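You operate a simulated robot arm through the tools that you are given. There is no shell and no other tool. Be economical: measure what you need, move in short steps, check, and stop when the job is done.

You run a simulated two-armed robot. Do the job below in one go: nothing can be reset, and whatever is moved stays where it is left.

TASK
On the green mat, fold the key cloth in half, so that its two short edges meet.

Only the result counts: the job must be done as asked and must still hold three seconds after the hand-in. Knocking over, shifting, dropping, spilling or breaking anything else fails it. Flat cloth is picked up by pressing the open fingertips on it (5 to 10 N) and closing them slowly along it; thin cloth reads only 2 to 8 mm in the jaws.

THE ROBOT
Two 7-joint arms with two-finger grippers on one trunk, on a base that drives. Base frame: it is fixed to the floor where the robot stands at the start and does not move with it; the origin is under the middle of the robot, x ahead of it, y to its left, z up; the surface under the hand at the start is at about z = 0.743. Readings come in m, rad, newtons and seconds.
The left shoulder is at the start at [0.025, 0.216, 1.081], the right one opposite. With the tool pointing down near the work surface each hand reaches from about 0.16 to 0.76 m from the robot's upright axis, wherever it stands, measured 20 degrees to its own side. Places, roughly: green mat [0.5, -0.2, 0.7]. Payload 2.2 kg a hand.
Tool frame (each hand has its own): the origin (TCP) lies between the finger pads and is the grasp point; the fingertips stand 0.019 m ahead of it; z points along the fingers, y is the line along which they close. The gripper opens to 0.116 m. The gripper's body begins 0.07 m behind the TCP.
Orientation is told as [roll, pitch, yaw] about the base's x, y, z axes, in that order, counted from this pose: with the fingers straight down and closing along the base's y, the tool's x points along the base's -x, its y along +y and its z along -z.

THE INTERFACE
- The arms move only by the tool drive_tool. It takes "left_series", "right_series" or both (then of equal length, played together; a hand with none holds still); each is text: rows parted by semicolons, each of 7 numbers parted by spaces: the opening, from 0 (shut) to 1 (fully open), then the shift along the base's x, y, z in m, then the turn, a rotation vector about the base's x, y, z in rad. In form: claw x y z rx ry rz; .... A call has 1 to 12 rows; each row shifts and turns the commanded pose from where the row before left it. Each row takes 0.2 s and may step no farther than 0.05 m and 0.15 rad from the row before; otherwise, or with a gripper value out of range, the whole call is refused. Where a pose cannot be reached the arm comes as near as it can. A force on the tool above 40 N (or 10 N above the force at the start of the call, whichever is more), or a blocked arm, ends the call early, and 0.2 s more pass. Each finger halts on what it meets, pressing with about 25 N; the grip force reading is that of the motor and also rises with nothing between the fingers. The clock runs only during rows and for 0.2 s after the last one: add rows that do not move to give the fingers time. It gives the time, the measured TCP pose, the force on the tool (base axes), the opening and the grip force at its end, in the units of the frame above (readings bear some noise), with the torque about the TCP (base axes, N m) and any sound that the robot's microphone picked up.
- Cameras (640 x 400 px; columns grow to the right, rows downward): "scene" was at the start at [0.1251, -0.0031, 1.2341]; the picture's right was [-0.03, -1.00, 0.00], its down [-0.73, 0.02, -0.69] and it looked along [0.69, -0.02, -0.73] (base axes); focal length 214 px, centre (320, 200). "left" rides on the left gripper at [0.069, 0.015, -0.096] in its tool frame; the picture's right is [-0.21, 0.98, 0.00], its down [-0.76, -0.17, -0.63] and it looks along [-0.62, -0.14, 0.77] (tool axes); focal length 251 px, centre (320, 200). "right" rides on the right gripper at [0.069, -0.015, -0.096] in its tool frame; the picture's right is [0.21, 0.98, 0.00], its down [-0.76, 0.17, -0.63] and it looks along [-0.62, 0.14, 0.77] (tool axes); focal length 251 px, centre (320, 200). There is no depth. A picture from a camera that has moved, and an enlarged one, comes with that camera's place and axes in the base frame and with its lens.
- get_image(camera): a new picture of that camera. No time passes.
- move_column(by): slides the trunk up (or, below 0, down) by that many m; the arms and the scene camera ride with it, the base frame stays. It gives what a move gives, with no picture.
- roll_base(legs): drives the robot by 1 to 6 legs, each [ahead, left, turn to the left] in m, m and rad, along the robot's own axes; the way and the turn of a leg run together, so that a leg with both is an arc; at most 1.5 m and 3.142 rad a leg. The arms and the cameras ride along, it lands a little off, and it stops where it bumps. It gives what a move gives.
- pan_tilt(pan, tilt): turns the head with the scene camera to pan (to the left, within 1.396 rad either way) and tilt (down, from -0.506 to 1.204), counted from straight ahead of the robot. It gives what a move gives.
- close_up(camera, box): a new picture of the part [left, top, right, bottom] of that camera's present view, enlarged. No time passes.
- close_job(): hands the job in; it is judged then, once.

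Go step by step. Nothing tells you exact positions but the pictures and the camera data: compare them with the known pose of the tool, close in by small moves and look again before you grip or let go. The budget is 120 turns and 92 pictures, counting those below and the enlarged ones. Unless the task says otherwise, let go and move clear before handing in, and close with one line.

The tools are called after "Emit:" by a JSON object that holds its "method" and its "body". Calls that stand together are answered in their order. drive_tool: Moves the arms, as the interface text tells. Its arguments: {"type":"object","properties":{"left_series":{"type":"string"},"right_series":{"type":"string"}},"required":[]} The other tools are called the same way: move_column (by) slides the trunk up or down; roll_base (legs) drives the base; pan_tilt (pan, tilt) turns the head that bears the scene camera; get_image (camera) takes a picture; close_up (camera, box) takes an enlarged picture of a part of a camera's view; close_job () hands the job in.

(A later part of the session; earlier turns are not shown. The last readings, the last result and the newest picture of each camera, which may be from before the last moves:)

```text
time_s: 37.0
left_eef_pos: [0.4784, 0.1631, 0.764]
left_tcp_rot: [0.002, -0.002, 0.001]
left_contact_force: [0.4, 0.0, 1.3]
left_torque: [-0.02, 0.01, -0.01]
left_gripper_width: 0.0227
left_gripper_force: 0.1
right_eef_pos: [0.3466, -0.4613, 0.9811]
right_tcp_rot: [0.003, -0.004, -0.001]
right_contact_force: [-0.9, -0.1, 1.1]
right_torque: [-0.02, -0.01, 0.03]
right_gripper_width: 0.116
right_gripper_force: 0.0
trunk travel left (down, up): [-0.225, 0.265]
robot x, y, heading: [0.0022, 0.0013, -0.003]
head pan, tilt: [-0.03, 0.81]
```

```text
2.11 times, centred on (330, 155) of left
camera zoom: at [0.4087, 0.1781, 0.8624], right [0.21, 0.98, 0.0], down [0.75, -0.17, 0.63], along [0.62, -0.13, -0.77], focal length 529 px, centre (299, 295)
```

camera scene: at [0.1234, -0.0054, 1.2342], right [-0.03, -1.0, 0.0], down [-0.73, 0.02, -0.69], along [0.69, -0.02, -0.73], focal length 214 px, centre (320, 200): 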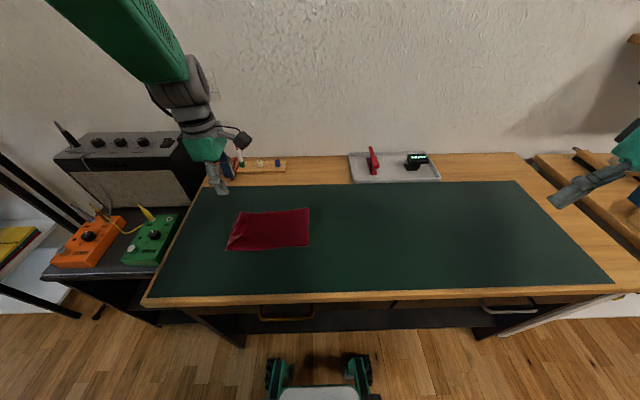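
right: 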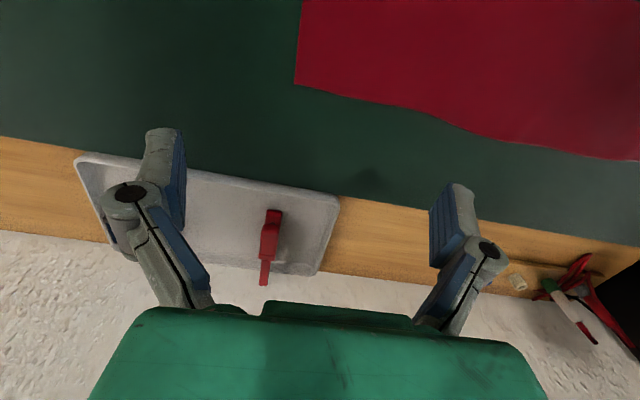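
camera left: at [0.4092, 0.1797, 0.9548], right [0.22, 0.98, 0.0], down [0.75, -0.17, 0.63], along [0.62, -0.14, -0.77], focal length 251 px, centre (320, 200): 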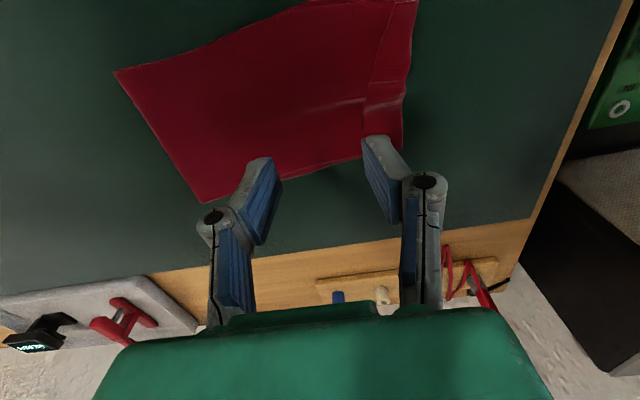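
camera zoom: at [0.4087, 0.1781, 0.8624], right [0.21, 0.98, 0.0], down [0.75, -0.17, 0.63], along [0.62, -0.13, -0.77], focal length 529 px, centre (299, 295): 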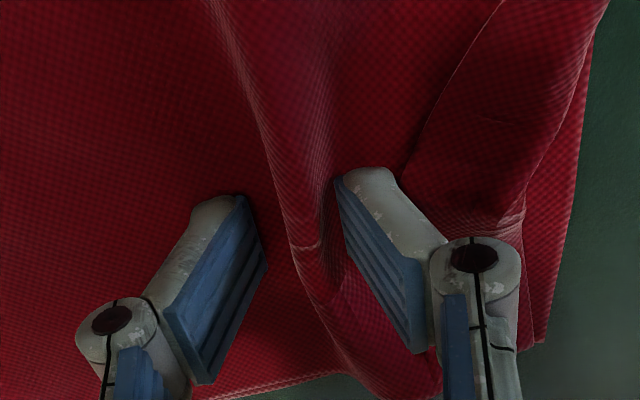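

Only the top layer is rising in a ridge. I'll finish closing and lift.

Emit:
{"method": "drive_tool", "body": {"left_series": "0.15 0 0 0 0 0 0; 0.1 0 0 0 0 0 0; 0.05 0 0 0 0 0 0; 0 0 0 0 0 0 0; 0 0 0 0 0 0 0; 0 0 0 0 0 0 0; 0 0 -0.003 0.015 0 0 0; 0 0 -0.003 0.02 0 0 0; 0 0 -0.003 0.02 0 0 0; 0 0 -0.003 0.02 0 0 0; 0 0 0 0 0 0 0"}}

Emit:
{"method": "get_image", "body": {"camera": "left"}}

Emit:
{"method": "close_up", "body": {"camera": "scene", "box": [190, 180, 350, 280]}}

```text
time_s: 39.4
left_eef_pos: [0.4779, 0.1507, 0.8394]
left_tcp_rot: [0.001, -0.001, -0.002]
left_contact_force: [-0.7, 0.3, 0.0]
left_torque: [0.01, 0.07, 0.0]
left_gripper_width: 0.0034
left_gripper_force: 25.2
right_eef_pos: [0.3469, -0.46, 0.9818]
right_tcp_rot: [0.002, -0.002, 0.0]
right_contact_force: [1.2, -0.6, -0.7]
right_torque: [-0.01, 0.0, 0.01]
right_gripper_width: 0.1159
right_gripper_force: 0.0
trunk travel left (down, up): [-0.225, 0.265]
robot x, y, heading: [0.0002, 0.0018, -0.001]
head pan, tilt: [-0.03, 0.81]
```

```text
58 pictures are left
camera left: at [0.4088, 0.1659, 0.937], right [0.21, 0.98, 0.0], down [0.76, -0.17, 0.63], along [0.62, -0.13, -0.77], focal length 251 px, centre (320, 200)
```

left: 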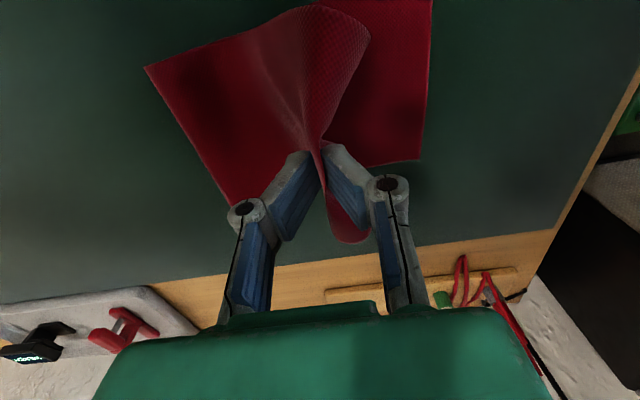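

```text
4.00 times, centred on (270, 230) of scene
camera zoom: at [0.1237, -0.0055, 1.2342], right [-0.03, -1.0, 0.0], down [-0.73, 0.02, -0.69], along [0.69, -0.02, -0.73], focal length 858 px, centre (520, 80)
```

zoom: 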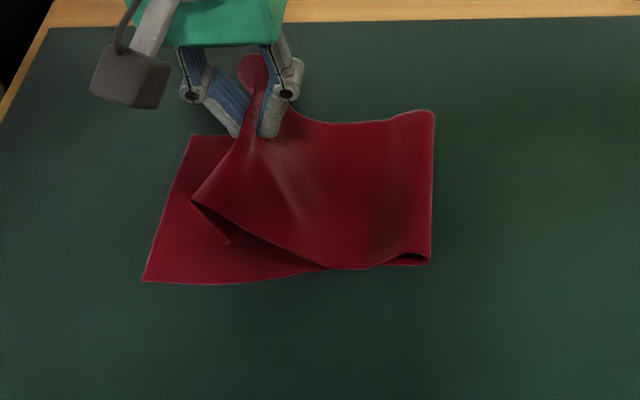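

The flap has opened and hangs from the hand. I'll lean the hand the other way so the fingers point outward (+y), and check how the end hangs.

Emit:
{"method": "drive_tool", "body": {"left_series": "0 0 0.002 0.003 0.12 0 0; 0 0 0.002 0.003 0.12 0 0; 0 0 0.002 0.003 0.12 0 0; 0 0 0.002 0.003 0.12 0 0; 0 0 0.002 0 0.12 0 0; 0 0 0.002 0 0.12 0 0; 0 0 0.002 0 0.12 0 0; 0 0 0 0 0 0 0"}}

Emit:
{"method": "get_image", "body": {"camera": "left"}}

Emit:
{"method": "close_up", "body": {"camera": "scene", "box": [190, 160, 350, 280]}}

```text
time_s: 41.2
left_eef_pos: [0.4812, 0.1724, 0.8547]
left_tcp_rot: [0.825, -0.001, 0.022]
left_contact_force: [0.7, 0.8, 0.0]
left_torque: [-0.04, -0.01, 0.0]
left_gripper_width: 0.0032
left_gripper_force: 24.6
right_eef_pos: [0.3466, -0.4613, 0.9815]
right_tcp_rot: [0.001, -0.003, 0.001]
right_contact_force: [-0.6, 0.1, 0.3]
right_torque: [0.02, -0.05, 0.01]
right_gripper_width: 0.116
right_gripper_force: 0.0
trunk travel left (down, up): [-0.225, 0.265]
robot x, y, heading: [-0.0017, 0.0015, 0.004]
head pan, tilt: [-0.03, 0.81]
```

```text
56 pictures are left
camera left: at [0.4134, 0.1101, 0.9319], right [0.2, 0.67, 0.72], down [0.77, -0.56, 0.31], along [0.61, 0.49, -0.62], focal length 251 px, centre (320, 200)
```

left: 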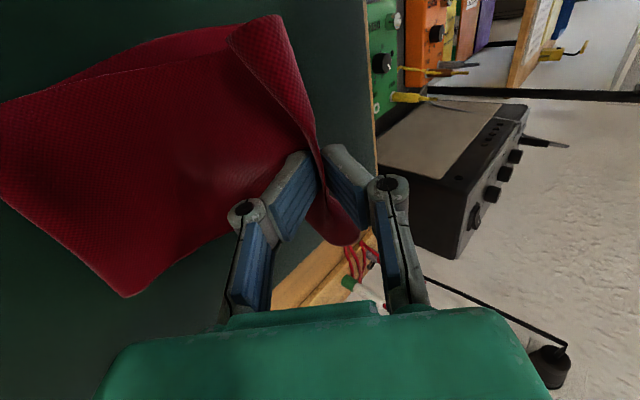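

```text
3.33 times, centred on (270, 220) of scene
camera zoom: at [0.1232, -0.0064, 1.2343], right [-0.03, -1.0, 0.0], down [-0.73, 0.02, -0.69], along [0.69, -0.02, -0.73], focal length 715 px, centre (487, 133)
```

zoom: 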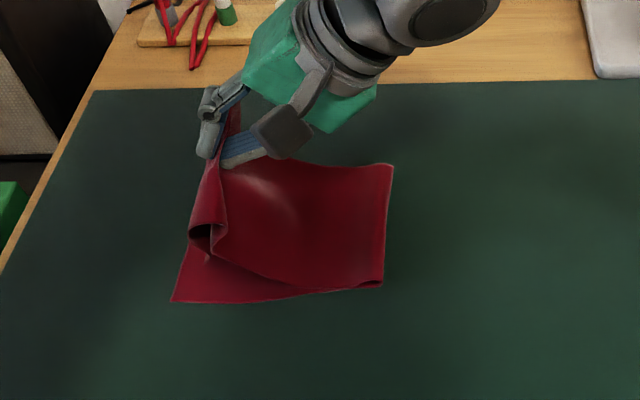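

Emit:
{"method": "close_up", "body": {"camera": "scene", "box": [225, 185, 305, 240]}}

Emit:
{"method": "close_up", "body": {"camera": "left", "box": [160, 0, 400, 150]}}

```text
7.27 times, centred on (265, 212) of scene
camera zoom: at [0.1232, -0.0064, 1.2343], right [-0.03, -1.0, 0.0], down [-0.73, 0.02, -0.69], along [0.69, -0.02, -0.73], focal length 1560 px, centre (720, 109)
```

zoom: 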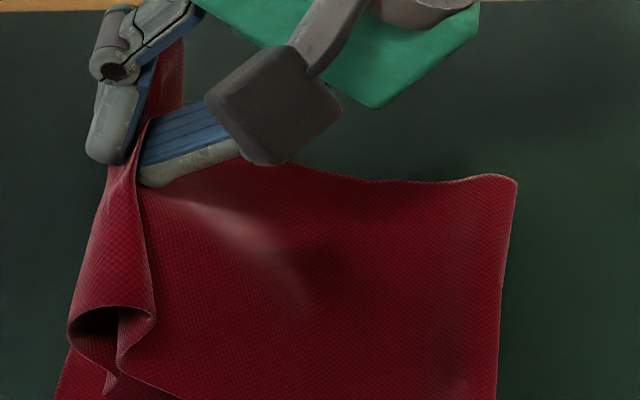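

```text
2.67 times, centred on (280, 75) of left
camera zoom: at [0.4134, 0.1101, 0.9319], right [0.2, 0.67, 0.72], down [0.77, -0.56, 0.31], along [0.61, 0.49, -0.62], focal length 670 px, centre (427, 533)
```

zoom: 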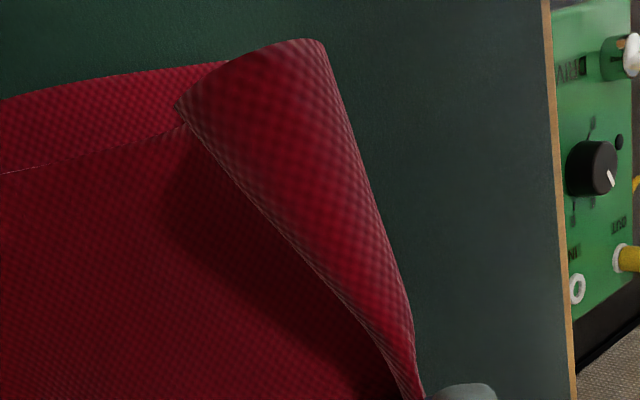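

The end is curled under, with its tip near y ≈ 0.21. I'll raise the hand and carry it outward so the tip hangs free beyond the lower edge.

Emit:
{"method": "drive_tool", "body": {"left_series": "0 0 0.002 0.02 0 0 0; 0 0 0.012 0.015 0 0 0; 0 0 0.015 0.01 0 0 0; 0 0 0.015 0.005 0 0 0; 0 0 0.015 0 0 0 0; 0 0 0 0 0 0 0; 0 0 0 0 0 0 0"}}

Emit:
{"method": "close_up", "body": {"camera": "scene", "box": [200, 150, 328, 230]}}

Emit:
{"method": "get_image", "body": {"camera": "left"}}

```text
time_s: 43.0
left_eef_pos: [0.4629, 0.2396, 0.8664]
left_tcp_rot: [0.812, 0.084, 0.046]
left_contact_force: [0.3, 0.4, 0.3]
left_torque: [-0.02, 0.02, 0.0]
left_gripper_width: 0.0034
left_gripper_force: 24.9
right_eef_pos: [0.3439, -0.459, 0.9837]
right_tcp_rot: [0.002, -0.005, 0.0]
right_contact_force: [-0.5, 0.7, -0.3]
right_torque: [-0.02, -0.03, -0.01]
right_gripper_width: 0.116
right_gripper_force: 0.0
trunk travel left (down, up): [-0.225, 0.265]
robot x, y, heading: [0.0034, -0.0034, 0.002]
head pan, tilt: [-0.03, 0.81]
stopped in row 7 (left hand): the arm was blocked; the commanded pose is now the measured one
```

```text
5.00 times, centred on (264, 190) of scene
camera zoom: at [0.1231, -0.0056, 1.2343], right [-0.03, -1.0, 0.0], down [-0.73, 0.02, -0.69], along [0.69, -0.02, -0.73], focal length 1072 px, centre (600, 250)
```

zoom: 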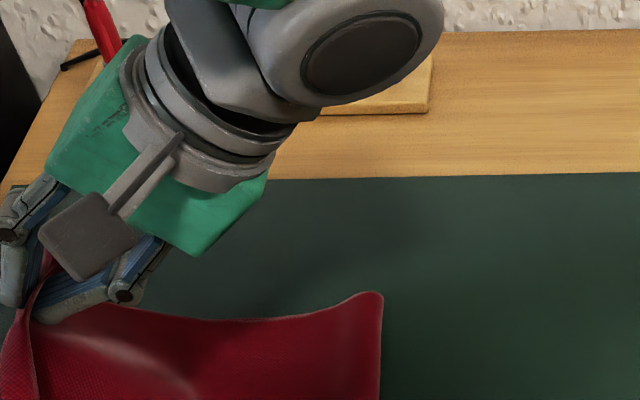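

```text
51 pictures are left
camera left: at [0.4017, 0.1783, 0.9497], right [0.24, 0.68, 0.69], down [0.8, -0.54, 0.25], along [0.54, 0.49, -0.68], focal length 251 px, centre (320, 200)
```

left: 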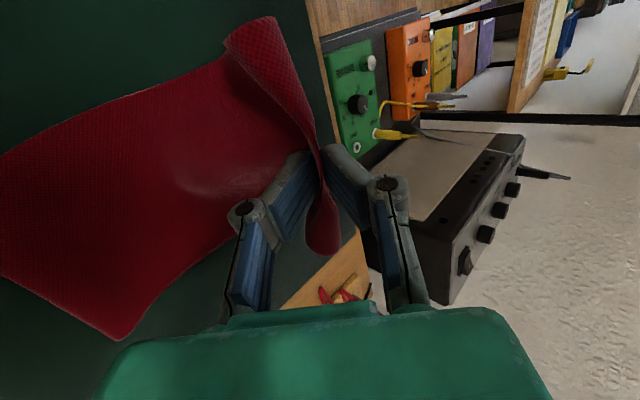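

Emit:
{"method": "close_up", "body": {"camera": "scene", "box": [170, 170, 350, 280]}}

```text
3.56 times, centred on (260, 225) of scene
camera zoom: at [0.1231, -0.0056, 1.2343], right [-0.03, -1.0, 0.0], down [-0.73, 0.02, -0.69], along [0.69, -0.02, -0.73], focal length 763 px, centre (533, 111)
```

zoom: 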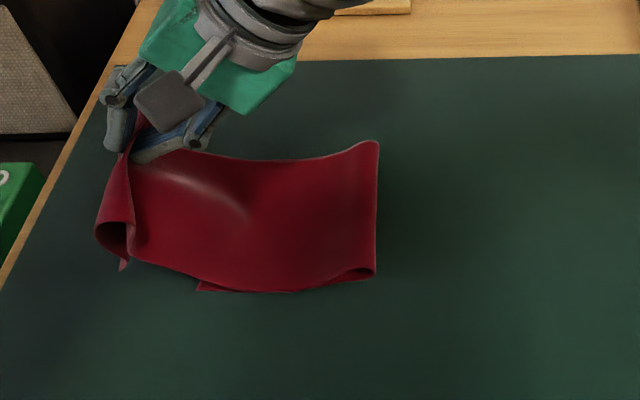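

The arm hit its joint limit but is where I need it, with the end hanging beyond the lower edge. Now I'll lower until the tip touches, then sweep back and down to lay it flat.

Emit:
{"method": "drive_tool", "body": {"left_series": "0 0 0 -0.015 0 0 0; 0 0 0 -0.015 0 0 0; 0 0 -0.008 -0.01 0 0 0; 0 0 -0.01 -0.008 0 0 0; 0 0 -0.012 -0.008 0 0 0; 0 0 0 0 0 0 0"}}

Emit:
{"method": "close_up", "body": {"camera": "scene", "box": [170, 170, 350, 280]}}

```text
time_s: 44.4
left_eef_pos: [0.4644, 0.2127, 0.8117]
left_tcp_rot: [0.805, 0.081, 0.054]
left_contact_force: [0.7, 0.3, -0.9]
left_torque: [-0.05, -0.02, 0.04]
left_gripper_width: 0.0032
left_gripper_force: 24.9
right_eef_pos: [0.3447, -0.4596, 0.9835]
right_tcp_rot: [0.002, -0.005, 0.001]
right_contact_force: [0.1, -0.1, -0.4]
right_torque: [0.02, 0.02, -0.03]
right_gripper_width: 0.1162
right_gripper_force: 0.1
trunk travel left (down, up): [-0.225, 0.265]
robot x, y, heading: [0.0008, 0.0014, -0.003]
head pan, tilt: [-0.03, 0.81]
```

```text
3.56 times, centred on (260, 225) of scene
camera zoom: at [0.1234, -0.0059, 1.2342], right [-0.03, -1.0, 0.0], down [-0.73, 0.02, -0.69], along [0.69, -0.02, -0.73], focal length 763 px, centre (533, 111)
```

zoom: 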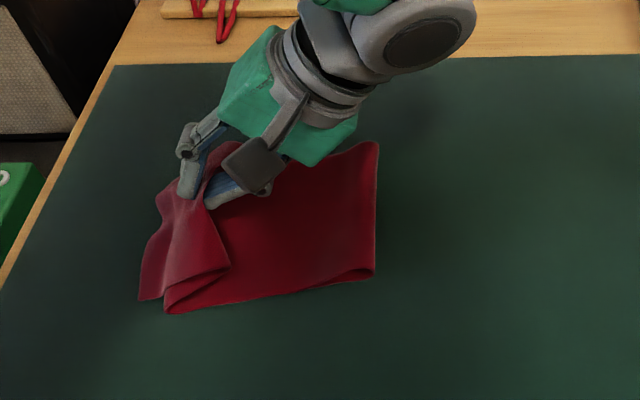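

The end is now laid outward, with its edge near y ≈ 0.266. I'll continue down and back, then release.

Emit:
{"method": "drive_tool", "body": {"left_series": "0 0.003 -0.012 -0.01 0 0 0; 0 0.003 -0.012 -0.01 0 0 0; 0 0.003 -0.012 -0.008 0 0 0; 0 0.003 -0.012 -0.006 0 0 0; 0 0 0 0 0 0 0"}}

Emit:
{"method": "close_up", "body": {"camera": "scene", "box": [170, 170, 350, 280]}}

```text
time_s: 45.6
left_eef_pos: [0.4759, 0.1591, 0.778]
left_tcp_rot: [0.818, 0.079, 0.034]
left_contact_force: [-0.4, 1.1, -0.3]
left_torque: [-0.01, 0.02, 0.03]
left_gripper_width: 0.0035
left_gripper_force: 24.8
right_eef_pos: [0.344, -0.46, 0.9834]
right_tcp_rot: [-0.001, -0.005, -0.001]
right_contact_force: [-0.3, 0.2, -0.1]
right_torque: [0.03, 0.0, 0.01]
right_gripper_width: 0.1156
right_gripper_force: 0.1
trunk travel left (down, up): [-0.225, 0.265]
robot x, y, heading: [-0.0001, -0.0027, -0.002]
head pan, tilt: [-0.03, 0.81]
```

```text
3.56 times, centred on (260, 225) of scene
camera zoom: at [0.1234, -0.0062, 1.2342], right [-0.03, -1.0, 0.0], down [-0.73, 0.02, -0.69], along [0.69, -0.02, -0.73], focal length 763 px, centre (533, 111)
```

zoom: 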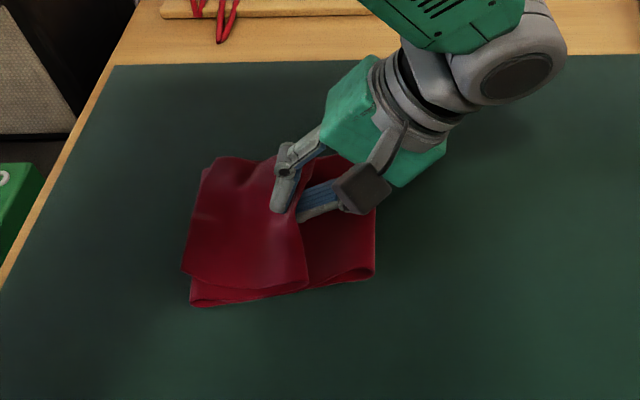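

The end is now on top and pointing the right way, but there is slack folded beneath it. I'll carry the pinch back to the right so the sheet flattens with just the end folded over on top. Then I can regrip near the edge and pull it left, so nothing crosses over.

Emit:
{"method": "drive_tool", "body": {"left_series": "0 0 -0.01 0.015 0 0 0; 0 0 -0.02 0.015 -0.09 0 0; 0 0 -0.025 0.01 -0.09 -0.01 0; 0 0 -0.025 0.005 -0.09 -0.01 0; 0 0 -0.025 0 -0.09 -0.01 0; 0 0 -0.025 0 -0.09 -0.01 0; 0 0 -0.025 0 -0.09 -0.01 0; 0 0 -0.025 0 -0.09 -0.01 0; 0 0 -0.025 -0.005 -0.09 -0.01 0; 0 0 -0.02 -0.01 -0.09 0 0; 0 0 0 0 0 0 0"}}

Emit:
{"method": "close_up", "body": {"camera": "scene", "box": [190, 160, 400, 290]}}

```text
time_s: 48.0
left_eef_pos: [0.482, -0.0625, 0.8146]
left_tcp_rot: [-0.016, 0.014, 0.013]
left_contact_force: [0.2, 0.1, -0.1]
left_torque: [0.01, 0.03, 0.03]
left_gripper_width: 0.0034
left_gripper_force: 24.8
right_eef_pos: [0.3429, -0.4603, 0.983]
right_tcp_rot: [0.0, -0.005, 0.0]
right_contact_force: [0.7, 0.1, -0.1]
right_torque: [-0.03, 0.0, -0.01]
right_gripper_width: 0.1159
right_gripper_force: 0.0
trunk travel left (down, up): [-0.225, 0.265]
robot x, y, heading: [-0.0001, 0.0003, -0.0]
head pan, tilt: [-0.03, 0.81]
```

```text
3.05 times, centred on (295, 225) of scene
camera zoom: at [0.1234, -0.0066, 1.2342], right [-0.03, -1.0, 0.0], down [-0.73, 0.02, -0.69], along [0.69, -0.02, -0.73], focal length 654 px, centre (396, 124)
```

zoom: 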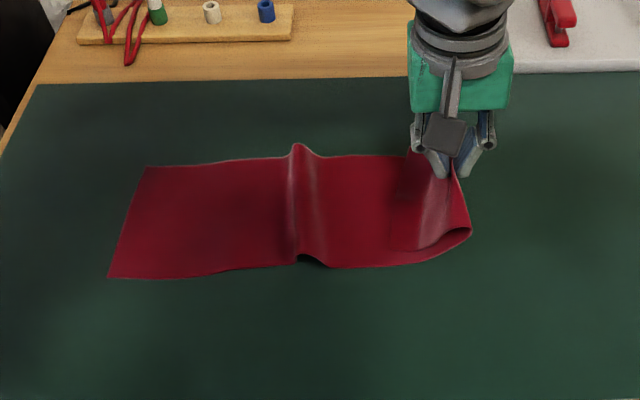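

The sheet is nearly flat again, with the end folded back over on top and a small hump in the middle. I'll pull a bit further right and set it down.

Emit:
{"method": "drive_tool", "body": {"left_series": "0 0 -0.012 -0.004 0 0 0; 0 0 -0.012 -0.006 0 0 0; 0 0 -0.012 -0.01 0 0 0; 0 0 -0.01 -0.01 0 0 0; 0 0 -0.006 -0.006 0 0 0; 0 0 0 0 0 0 0"}}

Emit:
{"method": "close_up", "body": {"camera": "scene", "box": [190, 160, 400, 290]}}

```text
time_s: 49.4
left_eef_pos: [0.475, -0.1178, 0.7714]
left_tcp_rot: [0.005, 0.017, -0.004]
left_contact_force: [0.5, 0.4, -0.3]
left_torque: [0.01, -0.03, -0.03]
left_gripper_width: 0.0035
left_gripper_force: 25.0
right_eef_pos: [0.3432, -0.4597, 0.9831]
right_tcp_rot: [-0.002, -0.005, 0.0]
right_contact_force: [-0.6, 0.1, 0.2]
right_torque: [0.0, 0.01, -0.06]
right_gripper_width: 0.1162
right_gripper_force: 0.0
trunk travel left (down, up): [-0.225, 0.265]
robot x, y, heading: [0.002, -0.0018, 0.002]
head pan, tilt: [-0.03, 0.81]
```

```text
3.05 times, centred on (295, 225) of scene
camera zoom: at [0.1234, -0.007, 1.2342], right [-0.03, -1.0, 0.0], down [-0.73, 0.02, -0.69], along [0.69, -0.02, -0.73], focal length 654 px, centre (396, 124)
```

zoom: 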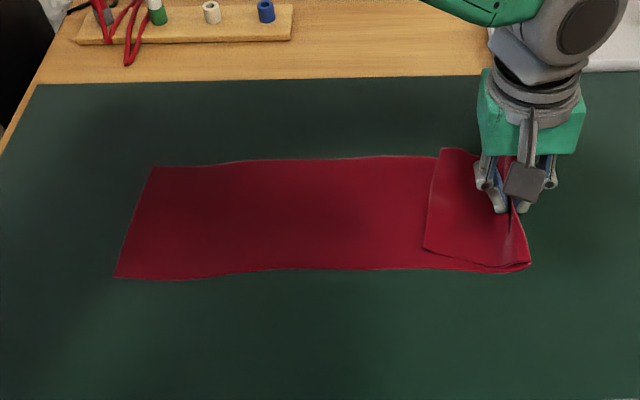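

The sheet is flat again (left edge y ≈ 0.219) and the right end is folded over on top with its free edge at y ≈ −0.05. I'll release and rise.

Emit:
{"method": "drive_tool", "body": {"left_series": "0.1 0 0 0 0 0 0; 0.2 0 0 0 0 0 0; 0.3 0 0 0.003 0 0 0; 0.36 0 0 0.02 0 0 0; 0.36 0 0.01 0.04 0 0 0; 0.36 0 0.02 0.02 0 0 0; 0.36 0 0.02 0 0 0 0; 0.36 0 0 0 0 0 0"}}

Emit:
{"method": "get_image", "body": {"camera": "left"}}

Emit:
{"method": "close_up", "body": {"camera": "scene", "box": [190, 160, 400, 290]}}

```text
time_s: 51.2
left_eef_pos: [0.4767, -0.0669, 0.8542]
left_tcp_rot: [0.001, 0.022, -0.001]
left_contact_force: [-1.3, -0.3, -0.5]
left_torque: [0.01, 0.02, 0.0]
left_gripper_width: 0.042
left_gripper_force: 0.1
right_eef_pos: [0.3464, -0.4602, 0.9823]
right_tcp_rot: [0.0, -0.007, -0.001]
right_contact_force: [0.3, -0.4, -0.6]
right_torque: [0.03, 0.04, -0.01]
right_gripper_width: 0.1159
right_gripper_force: 0.0
trunk travel left (down, up): [-0.225, 0.265]
robot x, y, heading: [0.0033, -0.0023, 0.002]
head pan, tilt: [-0.03, 0.81]
```

```text
45 pictures are left
camera left: at [0.4083, -0.0511, 0.953], right [0.21, 0.98, -0.01], down [0.77, -0.17, 0.62], along [0.6, -0.14, -0.79], focal length 251 px, centre (320, 200)
```

left: 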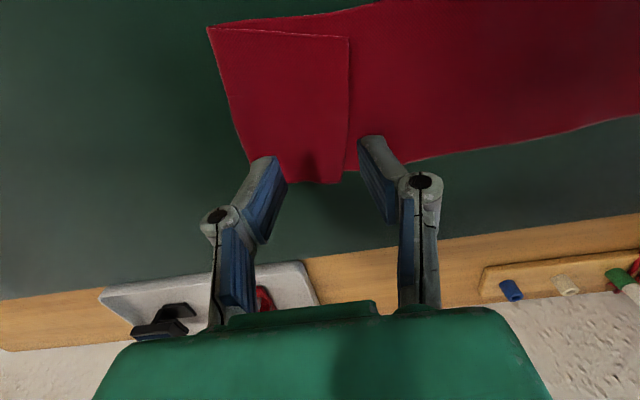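

```text
3.05 times, centred on (295, 225) of scene
camera zoom: at [0.1235, -0.0066, 1.2342], right [-0.03, -1.0, 0.0], down [-0.73, 0.02, -0.69], along [0.69, -0.02, -0.73], focal length 654 px, centre (396, 124)
```

zoom: 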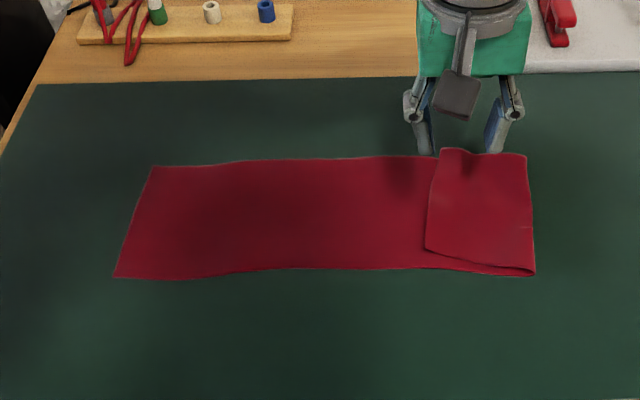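

That left a neat small fold on top, turned about 0.2 rad, with its free edge centred near (0.49, −0.05). I'll pinch that flap about 2.8 cm from its edge, with the jaws yawed to match.

Emit:
{"method": "drive_tool", "body": {"left_series": "0.3 0.004 -0.005 -0.01 0 0 -0.1; 0.3 0.003 -0.005 -0.03 0 0 -0.1; 0.3 0 0 -0.03 0 0 0; 0.3 0 0 0 0 0 0"}}

Emit:
{"method": "close_up", "body": {"camera": "left", "box": [180, 60, 480, 250]}}

```text
time_s: 52.2
left_eef_pos: [0.484, -0.0742, 0.785]
left_tcp_rot: [0.001, 0.02, -0.2]
left_contact_force: [0.2, -0.1, -0.2]
left_torque: [0.01, 0.03, 0.01]
left_gripper_width: 0.0347
left_gripper_force: 0.0
right_eef_pos: [0.3431, -0.4601, 0.984]
right_tcp_rot: [-0.001, -0.005, -0.001]
right_contact_force: [0.2, -0.2, -0.5]
right_torque: [0.03, 0.01, 0.04]
right_gripper_width: 0.116
right_gripper_force: 0.0
trunk travel left (down, up): [-0.225, 0.265]
robot x, y, heading: [-0.0025, -0.0005, -0.002]
head pan, tilt: [-0.03, 0.81]
```

```text
2.11 times, centred on (330, 155) of left
camera zoom: at [0.4194, -0.047, 0.883], right [0.4, 0.91, 0.0], down [0.72, -0.32, 0.62], along [0.56, -0.25, -0.79], focal length 529 px, centre (299, 295)
```

zoom: 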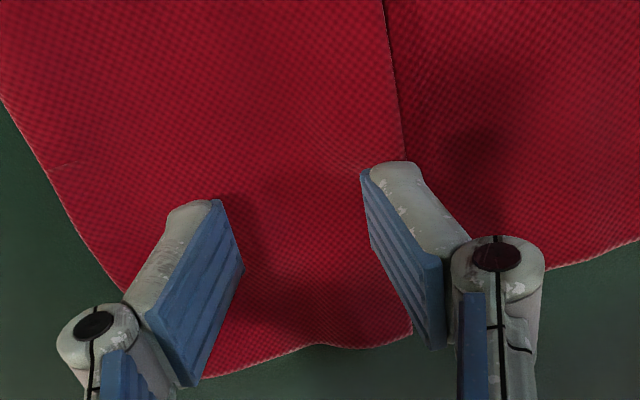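

Emit:
{"method": "drive_tool", "body": {"left_series": "0.3 -0.002 -0.008 -0.008 0 0 0; 0.3 0 0 -0.007 0 0 0; 0.3 0 0 -0.003 0 0 0; 0.3 0 0 -0.002 0 0 0; 0.3 0 0 0 0 0 0"}}

Emit:
{"method": "close_up", "body": {"camera": "left", "box": [180, 60, 480, 250]}}

```text
time_s: 53.4
left_eef_pos: [0.48, -0.0856, 0.7651]
left_tcp_rot: [0.001, 0.017, -0.203]
left_contact_force: [-1.6, 0.0, 9.5]
left_torque: [-0.08, 0.03, -0.02]
left_gripper_width: 0.0354
left_gripper_force: 0.1
right_eef_pos: [0.3444, -0.4598, 0.9836]
right_tcp_rot: [0.0, -0.006, 0.001]
right_contact_force: [0.3, 0.2, -0.4]
right_torque: [-0.01, 0.04, 0.01]
right_gripper_width: 0.1162
right_gripper_force: 0.0
trunk travel left (down, up): [-0.225, 0.265]
robot x, y, heading: [-0.0009, 0.0036, -0.002]
head pan, tilt: [-0.03, 0.81]
```

```text
2.11 times, centred on (330, 155) of left
camera zoom: at [0.4153, -0.0576, 0.8636], right [0.41, 0.91, 0.0], down [0.72, -0.32, 0.62], along [0.56, -0.25, -0.79], focal length 529 px, centre (299, 295)
```

zoom: 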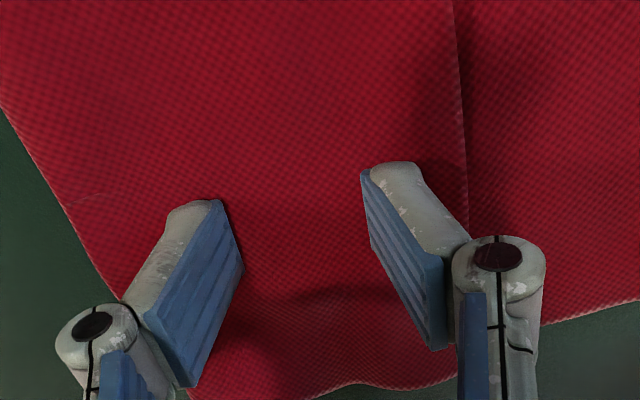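

The jaws are fully on the flap, about 1 cm inside its edge, pressing at 9.5 N. I'll ease off a little, close slowly, then lift a bit and check.

Emit:
{"method": "drive_tool", "body": {"left_series": "0.3 0 0 0.001 0 0 0; 0.26 0 0 0 0 0 0; 0.22 0 0 0 0 0 0; 0.18 0 0 0 0 0 0; 0.14 0 0 0 0 0 0; 0.1 0 0 0 0 0 0; 0.05 0 0 0 0 0 0; 0 0 0 0 0 0 0; 0 0 0 0 0 0 0; 0 0 0 0 0 0 0; 0 0 0.003 0.015 0 0 0; 0 0 0.005 0.02 0 0 0"}}

Emit:
{"method": "get_image", "body": {"camera": "left"}}

Emit:
{"method": "close_up", "body": {"camera": "scene", "box": [190, 160, 400, 290]}}

```text
time_s: 56.0
left_eef_pos: [0.4804, -0.0743, 0.7995]
left_tcp_rot: [0.0, 0.023, -0.194]
left_contact_force: [0.0, 0.0, 0.1]
left_torque: [-0.02, -0.02, 0.02]
left_gripper_width: 0.0034
left_gripper_force: 25.2
right_eef_pos: [0.3435, -0.4594, 0.9839]
right_tcp_rot: [0.001, -0.005, -0.001]
right_contact_force: [0.2, 0.3, 0.1]
right_torque: [0.0, -0.03, -0.01]
right_gripper_width: 0.116
right_gripper_force: 0.1
trunk travel left (down, up): [-0.225, 0.265]
robot x, y, heading: [0.0001, 0.0011, 0.002]
head pan, tilt: [-0.03, 0.81]
```

```text
41 pictures are left
camera left: at [0.4177, -0.0459, 0.8978], right [0.4, 0.92, 0.0], down [0.72, -0.31, 0.62], along [0.56, -0.25, -0.79], focal length 251 px, centre (320, 200)
```

left: 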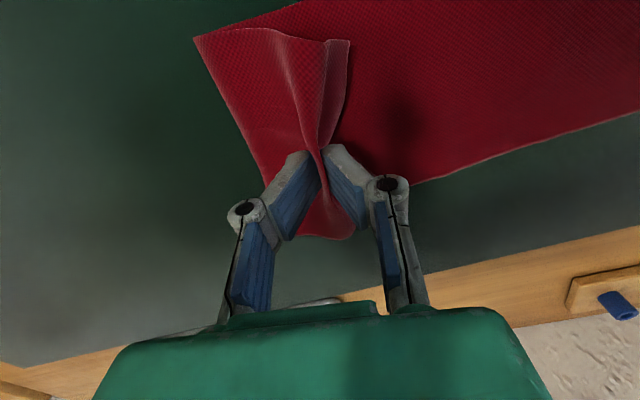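

```text
3.05 times, centred on (295, 225) of scene
camera zoom: at [0.123, -0.0066, 1.2343], right [-0.03, -1.0, 0.0], down [-0.73, 0.02, -0.69], along [0.69, -0.02, -0.73], focal length 654 px, centre (396, 124)
```

zoom: 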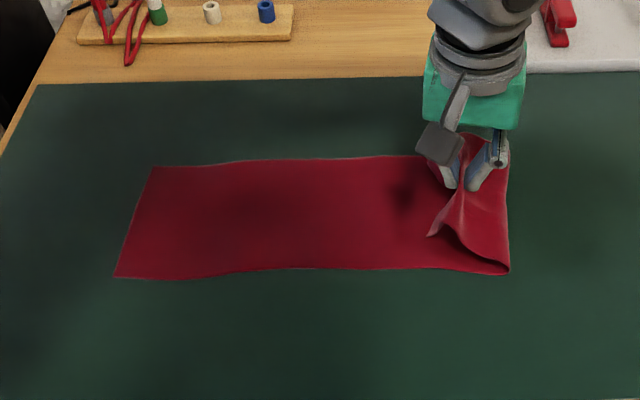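

Only the flap is held, with its edge leading forward. I'll lift and carry it left, straightening the yaw and leaning the fingers outward.

Emit:
{"method": "drive_tool", "body": {"left_series": "0 0 0.008 0.02 0.03 0 0.015; 0 0 0.02 0.02 0.04 0 0.017; 0 0 0.025 0.01 0.04 0 0.017; 0 0 0.025 0.005 0.04 0 0.017; 0 0 0.025 0 0.04 0 0.017; 0 0 0.025 0 0.04 0 0.017; 0 0 0.025 0 0.04 0 0.017; 0 0 0.025 0 0.04 0 0.017; 0 0 0.025 0 0.04 0 0.017; 0 0 0.025 0 0.04 0 0.017; 0 0 0.025 0 0.04 0 0.017; 0 0 0.02 0 0.04 0 0.017"}}

Emit:
{"method": "get_image", "body": {"camera": "left"}}

Emit:
{"method": "close_up", "body": {"camera": "scene", "box": [170, 160, 350, 280]}}

```text
time_s: 58.6
left_eef_pos: [0.4852, 0.2044, 0.8635]
left_tcp_rot: [0.416, 0.06, 0.062]
left_contact_force: [-0.3, 0.0, -0.4]
left_torque: [-0.04, 0.02, -0.02]
left_gripper_width: 0.0034
left_gripper_force: 25.0
right_eef_pos: [0.3447, -0.4598, 0.983]
right_tcp_rot: [-0.001, -0.005, 0.001]
right_contact_force: [-0.2, -0.3, 0.1]
right_torque: [0.01, -0.02, -0.03]
right_gripper_width: 0.1161
right_gripper_force: 0.1
trunk travel left (down, up): [-0.225, 0.265]
robot x, y, heading: [-0.0018, 0.002, -0.0]
head pan, tilt: [-0.03, 0.81]
```

```text
39 pictures are left
camera left: at [0.4227, 0.1757, 0.962], right [0.18, 0.91, 0.38], down [0.81, -0.36, 0.47], along [0.56, 0.22, -0.8], focal length 251 px, centre (320, 200)
```

left: 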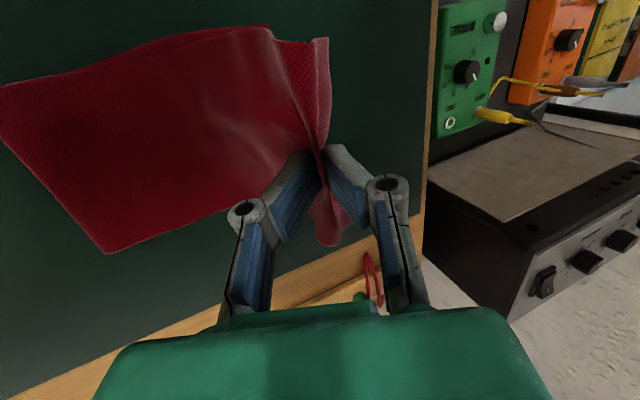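

```text
3.33 times, centred on (260, 220) of scene
camera zoom: at [0.1233, -0.0055, 1.2342], right [-0.03, -1.0, 0.0], down [-0.73, 0.02, -0.69], along [0.69, -0.02, -0.73], focal length 715 px, centre (520, 133)
```

zoom: 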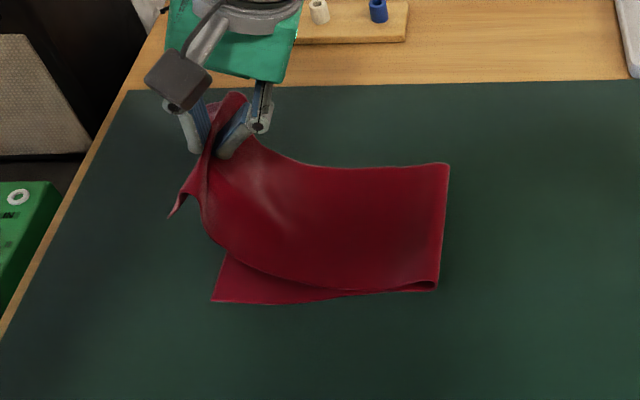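

The end is oriented properly now. I'll lower while backing off so the crease rolls back, then check before the final placement.

Emit:
{"method": "drive_tool", "body": {"left_series": "0 0 -0.012 -0.01 0 0 0; 0 0 -0.012 -0.012 0 0 0; 0 -0.002 -0.012 -0.015 0 0 0; 0 -0.002 -0.01 -0.015 0 0 0; 0 0 0 0 0 0 0; 0 0 0 0 0 0 0"}}

Emit:
{"method": "close_up", "body": {"camera": "scene", "box": [170, 160, 350, 280]}}

```text
time_s: 60.0
left_eef_pos: [0.4788, 0.1568, 0.8051]
left_tcp_rot: [0.449, 0.065, 0.045]
left_contact_force: [0.5, 0.2, 0.3]
left_torque: [-0.02, 0.01, -0.01]
left_gripper_width: 0.0033
left_gripper_force: 24.9
right_eef_pos: [0.3438, -0.461, 0.9824]
right_tcp_rot: [0.0, -0.005, -0.001]
right_contact_force: [0.4, -0.7, -1.2]
right_torque: [-0.01, -0.01, 0.02]
right_gripper_width: 0.116
right_gripper_force: 0.1
trunk travel left (down, up): [-0.225, 0.265]
robot x, y, heading: [-0.0031, -0.0007, -0.004]
head pan, tilt: [-0.03, 0.81]
```

```text
3.33 times, centred on (260, 220) of scene
camera zoom: at [0.1236, -0.006, 1.2342], right [-0.03, -1.0, 0.0], down [-0.73, 0.02, -0.69], along [0.69, -0.02, -0.73], focal length 715 px, centre (520, 133)
```

zoom: 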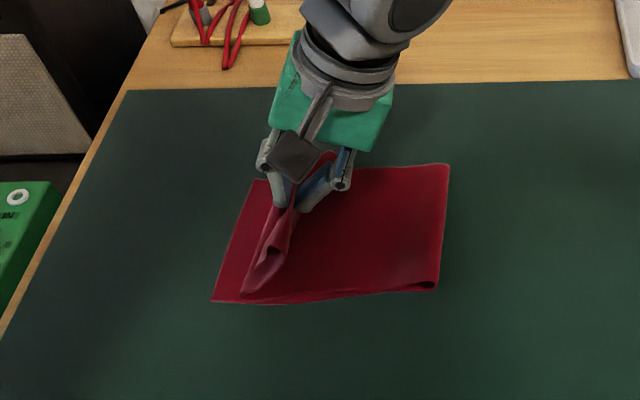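

The crease stayed at y ≈ 0.05 because my first arc was too wide. I'll lift back over the middle so the lower layer re-lays itself, then come over on a tighter arc.

Emit:
{"method": "drive_tool", "body": {"left_series": "0 0 -0.018 0.025 0 0 0; 0 0 -0.025 0.025 0 0 0; 0 0 -0.03 0.02 0 0 0; 0 0 -0.03 0.015 0 0 0; 0 0 -0.03 0.01 0 0 0; 0 0 -0.035 0 0 0 0; 0 0 -0.03 0 0 0 0; 0 0 0 0 0 0 0; 0 0 0 0 0 0 0"}}

Emit:
{"method": "close_up", "body": {"camera": "scene", "box": [190, 150, 370, 280]}}

```text
time_s: 62.0
left_eef_pos: [0.4798, -0.0473, 0.9006]
left_tcp_rot: [0.469, 0.061, 0.021]
left_contact_force: [0.9, -0.6, 0.6]
left_torque: [0.0, 0.01, 0.04]
left_gripper_width: 0.0032
left_gripper_force: 24.3
right_eef_pos: [0.344, -0.4596, 0.984]
right_tcp_rot: [0.0, -0.005, -0.002]
right_contact_force: [-0.7, 0.2, 0.9]
right_torque: [-0.01, -0.01, -0.03]
right_gripper_width: 0.1158
right_gripper_force: 0.1
trunk travel left (down, up): [-0.225, 0.265]
robot x, y, heading: [0.0008, 0.0014, 0.0]
head pan, tilt: [-0.03, 0.81]
```

```text
3.08 times, centred on (280, 215) of scene
camera zoom: at [0.1235, -0.0064, 1.2342], right [-0.03, -1.0, 0.0], down [-0.73, 0.02, -0.69], along [0.69, -0.02, -0.73], focal length 660 px, centre (443, 154)
```

zoom: 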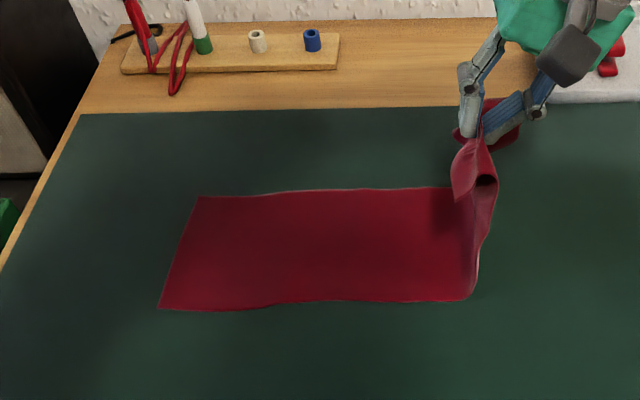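

The sheet is flat again and lifted cleanly. Now the tighter arc to the left.

Emit:
{"method": "drive_tool", "body": {"left_series": "0 0 0.023 0.004 0 0 0; 0 0 0.024 0 0 0 0; 0 0 0.02 0 0 0 0; 0 0 0.02 0 0 0 0; 0 0 0.02 -0.006 0 0 0; 0 0 0.02 -0.009 0 0 0; 0 0 0.018 -0.012 0 0 0; 0 0 0.017 -0.013 0 0 0; 0 0 0.015 -0.015 0 0 0; 0 0 0.015 -0.015 0 0 0; 0 0 0 0 0 0 0"}}

Emit:
{"method": "close_up", "body": {"camera": "scene", "box": [190, 150, 370, 280]}}

```text
time_s: 64.4
left_eef_pos: [0.4814, 0.1522, 0.8353]
left_tcp_rot: [0.435, 0.065, 0.053]
left_contact_force: [0.2, -0.1, -1.0]
left_torque: [-0.01, -0.01, 0.0]
left_gripper_width: 0.0034
left_gripper_force: 24.8
right_eef_pos: [0.3438, -0.4603, 0.9835]
right_tcp_rot: [-0.001, -0.006, 0.001]
right_contact_force: [-1.4, 0.2, -0.7]
right_torque: [0.0, 0.04, -0.01]
right_gripper_width: 0.1159
right_gripper_force: 0.0
trunk travel left (down, up): [-0.225, 0.265]
robot x, y, heading: [-0.0024, -0.0028, 0.005]
head pan, tilt: [-0.03, 0.81]
```

```text
3.08 times, centred on (280, 215) of scene
camera zoom: at [0.1233, -0.0059, 1.2342], right [-0.03, -1.0, 0.0], down [-0.73, 0.02, -0.69], along [0.69, -0.02, -0.73], focal length 660 px, centre (443, 154)
```

zoom: 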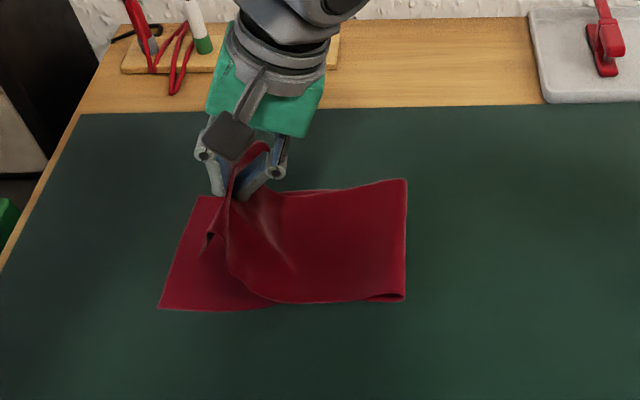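

The crease is at about y ≈ 0.015, as wanted. I'll lean the fingers further outward and come down.

Emit:
{"method": "drive_tool", "body": {"left_series": "0 0 0.008 0 0.09 0 0; 0 0 0.008 -0.003 0.09 0 0; 0 0 0.008 -0.005 0.09 0 0; 0 0 0.006 -0.008 0.09 0 0; 0 0 0.004 -0.012 0 0 0; 0 0 0 -0.012 0 0 0; 0 0 0 0 0 0 0"}}

Emit:
{"method": "close_up", "body": {"camera": "scene", "box": [190, 150, 370, 280]}}

Emit:
{"method": "get_image", "body": {"camera": "left"}}

```text
time_s: 66.0
left_eef_pos: [0.4758, 0.1784, 0.7921]
left_tcp_rot: [0.83, 0.052, 0.045]
left_contact_force: [-0.7, 0.7, -0.6]
left_torque: [0.01, 0.0, 0.02]
left_gripper_width: 0.0036
left_gripper_force: 25.0
right_eef_pos: [0.3444, -0.4599, 0.9833]
right_tcp_rot: [0.0, -0.006, 0.0]
right_contact_force: [0.6, -0.4, 0.1]
right_torque: [0.01, 0.0, 0.02]
right_gripper_width: 0.1158
right_gripper_force: 0.0
trunk travel left (down, up): [-0.225, 0.265]
robot x, y, heading: [0.0011, 0.0031, 0.001]
head pan, tilt: [-0.03, 0.81]
```

```text
3.08 times, centred on (280, 215) of scene
camera zoom: at [0.1233, -0.0061, 1.2342], right [-0.03, -1.0, 0.0], down [-0.73, 0.02, -0.69], along [0.69, -0.02, -0.73], focal length 660 px, centre (443, 154)
```

zoom: 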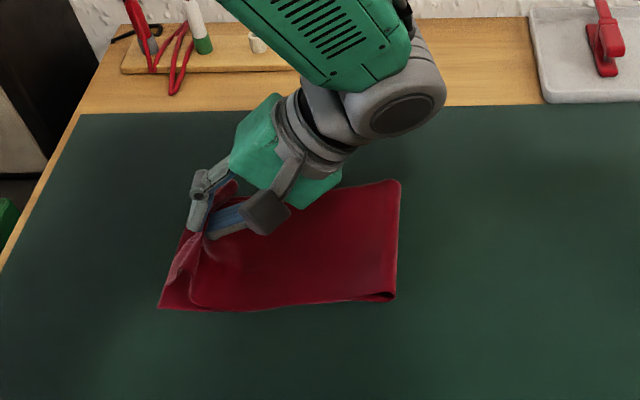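

```text
33 pictures are left
camera left: at [0.4131, 0.1158, 0.8723], right [0.22, 0.67, 0.71], down [0.8, -0.55, 0.26], along [0.56, 0.51, -0.65], focal length 251 px, centre (320, 200)
```

left: 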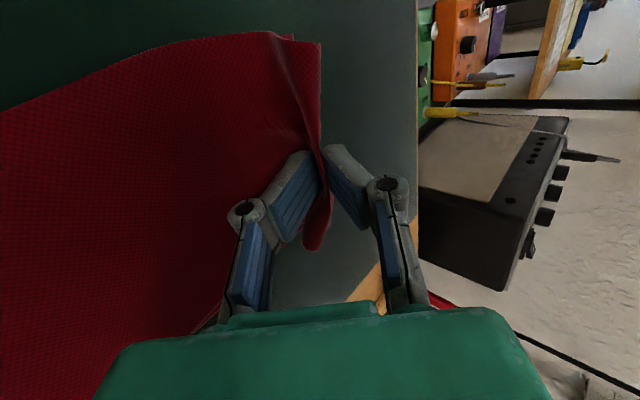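

Emit:
{"method": "drive_tool", "body": {"left_series": "0 0 -0.002 -0.008 0 0 0; 0 0 -0.003 -0.008 0 0 0; 0 0 -0.002 -0.003 0 0 0; 0 0 0 0 0 0 0; 0.06 0 0 0.001 0 0 0; 0.12 0 0 0.002 0 0 0; 0.16 0 0 0.002 0 0 0; 0.16 0 0 0 0 0 0; 0.16 0 -0.007 0.007 0 0 0; 0.16 0 -0.015 0.014 0 0 0; 0.16 0 -0.025 0.023 0 0 0; 0.16 0 -0.025 0.03 0 0 0"}}

Emit:
{"method": "close_up", "body": {"camera": "scene", "box": [190, 150, 370, 280]}}

```text
time_s: 68.6
left_eef_pos: [0.4761, 0.101, 0.8509]
left_tcp_rot: [0.83, 0.057, 0.05]
left_contact_force: [-0.1, -0.2, 0.0]
left_torque: [0.0, -0.01, -0.01]
left_gripper_width: 0.0185
left_gripper_force: 0.2
right_eef_pos: [0.3429, -0.4616, 0.9829]
right_tcp_rot: [0.0, -0.005, 0.0]
right_contact_force: [0.0, 0.3, 0.8]
right_torque: [-0.02, 0.02, 0.0]
right_gripper_width: 0.1157
right_gripper_force: 0.1
trunk travel left (down, up): [-0.225, 0.265]
robot x, y, heading: [-0.003, -0.0011, 0.002]
head pan, tilt: [-0.03, 0.81]
```

```text
3.08 times, centred on (280, 215) of scene
camera zoom: at [0.123, -0.0069, 1.2343], right [-0.03, -1.0, 0.0], down [-0.73, 0.02, -0.69], along [0.69, -0.02, -0.73], focal length 660 px, centre (443, 154)
```

zoom: 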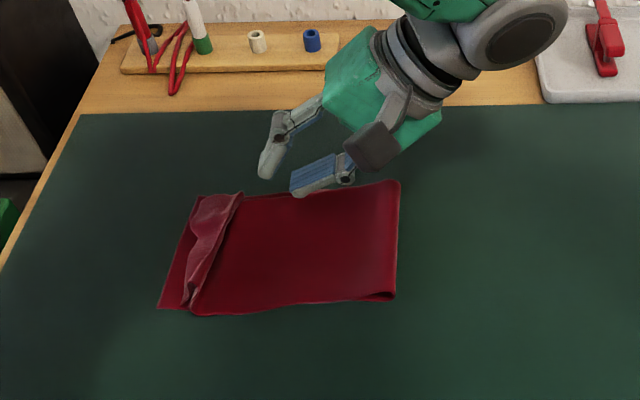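

Emit:
{"method": "close_up", "body": {"camera": "scene", "box": [230, 195, 290, 240]}}

Emit:
{"method": "get_image", "body": {"camera": "left"}}

```text
8.89 times, centred on (260, 218) of scene
camera zoom: at [0.123, -0.0069, 1.2343], right [-0.03, -1.0, 0.0], down [-0.73, 0.02, -0.69], along [0.69, -0.02, -0.73], focal length 1906 px, centre (853, 44)
```

zoom: 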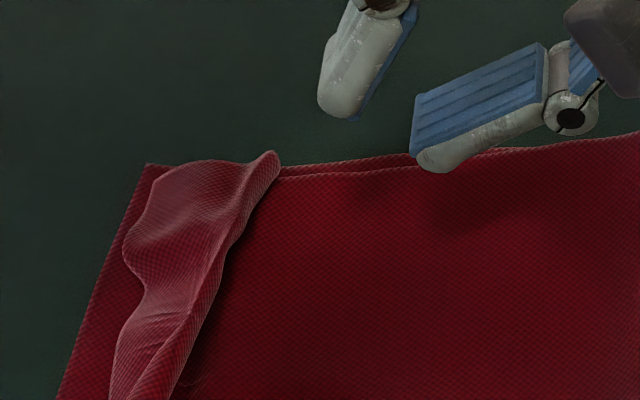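

```text
30 pictures are left
camera left: at [0.4141, 0.0372, 0.9323], right [0.22, 0.67, 0.71], down [0.8, -0.54, 0.26], along [0.56, 0.51, -0.66], focal length 251 px, centre (320, 200)
```

left: 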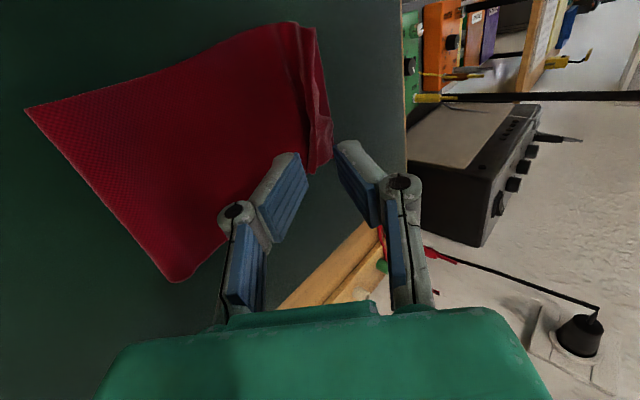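

The edges nearly meet, but about 3 cm of slack sits in a pleat near the end. I'll take it up by dragging the top layer gently to the right with spread fingertips. First I'll straighten the hand and yaw it.

Emit:
{"method": "drive_tool", "body": {"left_series": "0.3 0 0 0.01 -0.14 0 0; 0.5 0 0 0.01 -0.14 0 0; 0.65 0 0 0 -0.14 0 0; 0.65 0 0 0 -0.14 0 0; 0.65 0 0 0 -0.14 0 0; 0.65 0 0 0 -0.13 -0.04 0"}}

Emit:
{"method": "drive_tool", "body": {"left_series": "0.65 0 0 0 0 0 0.14; 0.65 0 0 0 0 0 0.14; 0.65 0 0 0 0 0 0.14; 0.65 0 0 0 0 0 0.14; 0.65 0 0 0 0 0 0.14; 0.65 0 0 0 0 0 0.14; 0.65 0 0 0 0 0 0.14; 0.65 0 0 0 0 0 0.14; 0.65 0 0 0 0 0 0.14; 0.65 0 0 0 0 0 0.14; 0.65 0 0 0 0 0 0.12; 0.65 0 0 0 0 0 0"}}

Emit:
{"method": "get_image", "body": {"camera": "left"}}

```text
time_s: 70.0
left_eef_pos: [0.4755, 0.0982, 0.874]
left_tcp_rot: [-0.002, 0.023, -0.01]
left_contact_force: [-0.4, 0.3, -0.3]
left_torque: [0.01, -0.02, 0.01]
left_gripper_width: 0.0749
left_gripper_force: 0.1
right_eef_pos: [0.3432, -0.4593, 0.985]
right_tcp_rot: [-0.001, -0.005, 0.0]
right_contact_force: [0.9, 0.0, -0.4]
right_torque: [-0.01, 0.02, 0.05]
right_gripper_width: 0.116
right_gripper_force: 0.0
trunk travel left (down, up): [-0.225, 0.265]
robot x, y, heading: [-0.0008, 0.0013, 0.001]
head pan, tilt: [-0.03, 0.81]
```

```text
time_s: 72.6
left_eef_pos: [0.4846, 0.1079, 0.8843]
left_tcp_rot: [-0.004, 0.085, 1.561]
left_contact_force: [0.8, -0.9, 0.5]
left_torque: [-0.02, -0.02, 0.01]
left_gripper_width: 0.0755
left_gripper_force: 0.0
right_eef_pos: [0.3438, -0.4608, 0.9843]
right_tcp_rot: [0.0, -0.007, 0.0]
right_contact_force: [-0.3, -0.1, 0.6]
right_torque: [0.0, 0.0, 0.01]
right_gripper_width: 0.1162
right_gripper_force: 0.1
trunk travel left (down, up): [-0.225, 0.265]
robot x, y, heading: [-0.002, -0.0018, 0.002]
head pan, tilt: [-0.03, 0.81]
```

```text
29 pictures are left
camera left: at [0.4686, 0.0473, 0.9876], right [-0.97, 0.22, -0.02], down [0.17, 0.81, 0.57], along [0.14, 0.55, -0.82], focal length 251 px, centre (320, 200)
```

left: 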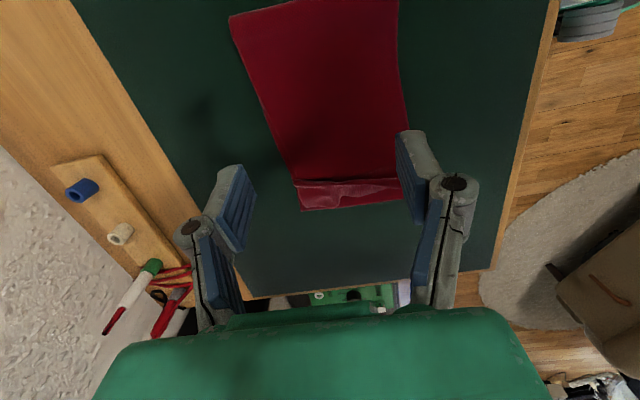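

Emit:
{"method": "drive_tool", "body": {"left_series": "0.65 -0.003 -0.002 -0.035 0.04 0 0; 0.65 -0.003 -0.002 -0.035 0.04 0 0; 0.65 0 0 -0.03 0 0 0; 0.65 0 0 -0.008 0 0 0; 0.65 0 0 0 0 0 0"}}

Emit:
{"method": "get_image", "body": {"camera": "left"}}

```text
time_s: 73.8
left_eef_pos: [0.4757, 0.0997, 0.7683]
left_tcp_rot: [0.004, -0.037, 1.537]
left_contact_force: [1.0, -0.1, -0.5]
left_torque: [0.02, 0.0, 0.01]
left_gripper_width: 0.0754
left_gripper_force: 0.1
right_eef_pos: [0.3444, -0.4594, 0.9841]
right_tcp_rot: [0.0, -0.005, -0.002]
right_contact_force: [0.0, 0.0, 0.1]
right_torque: [-0.01, 0.02, 0.01]
right_gripper_width: 0.1159
right_gripper_force: 0.0
trunk travel left (down, up): [-0.225, 0.265]
robot x, y, heading: [-0.0028, 0.0022, -0.002]
head pan, tilt: [-0.03, 0.81]
```

```text
28 pictures are left
camera left: at [0.4569, 0.0267, 0.8632], right [-0.97, 0.25, 0.01], down [0.19, 0.73, 0.66], along [0.15, 0.64, -0.75], focal length 251 px, centre (320, 200)
```

left: 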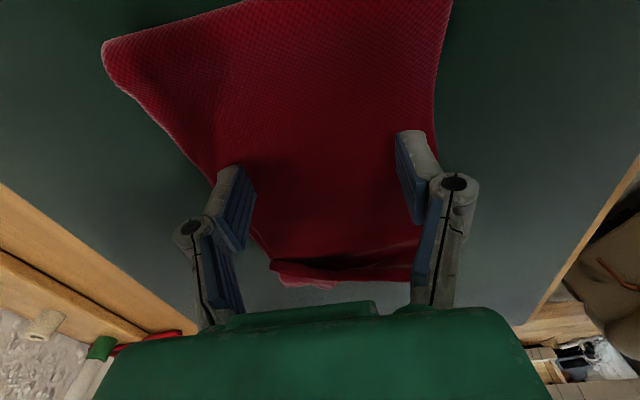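

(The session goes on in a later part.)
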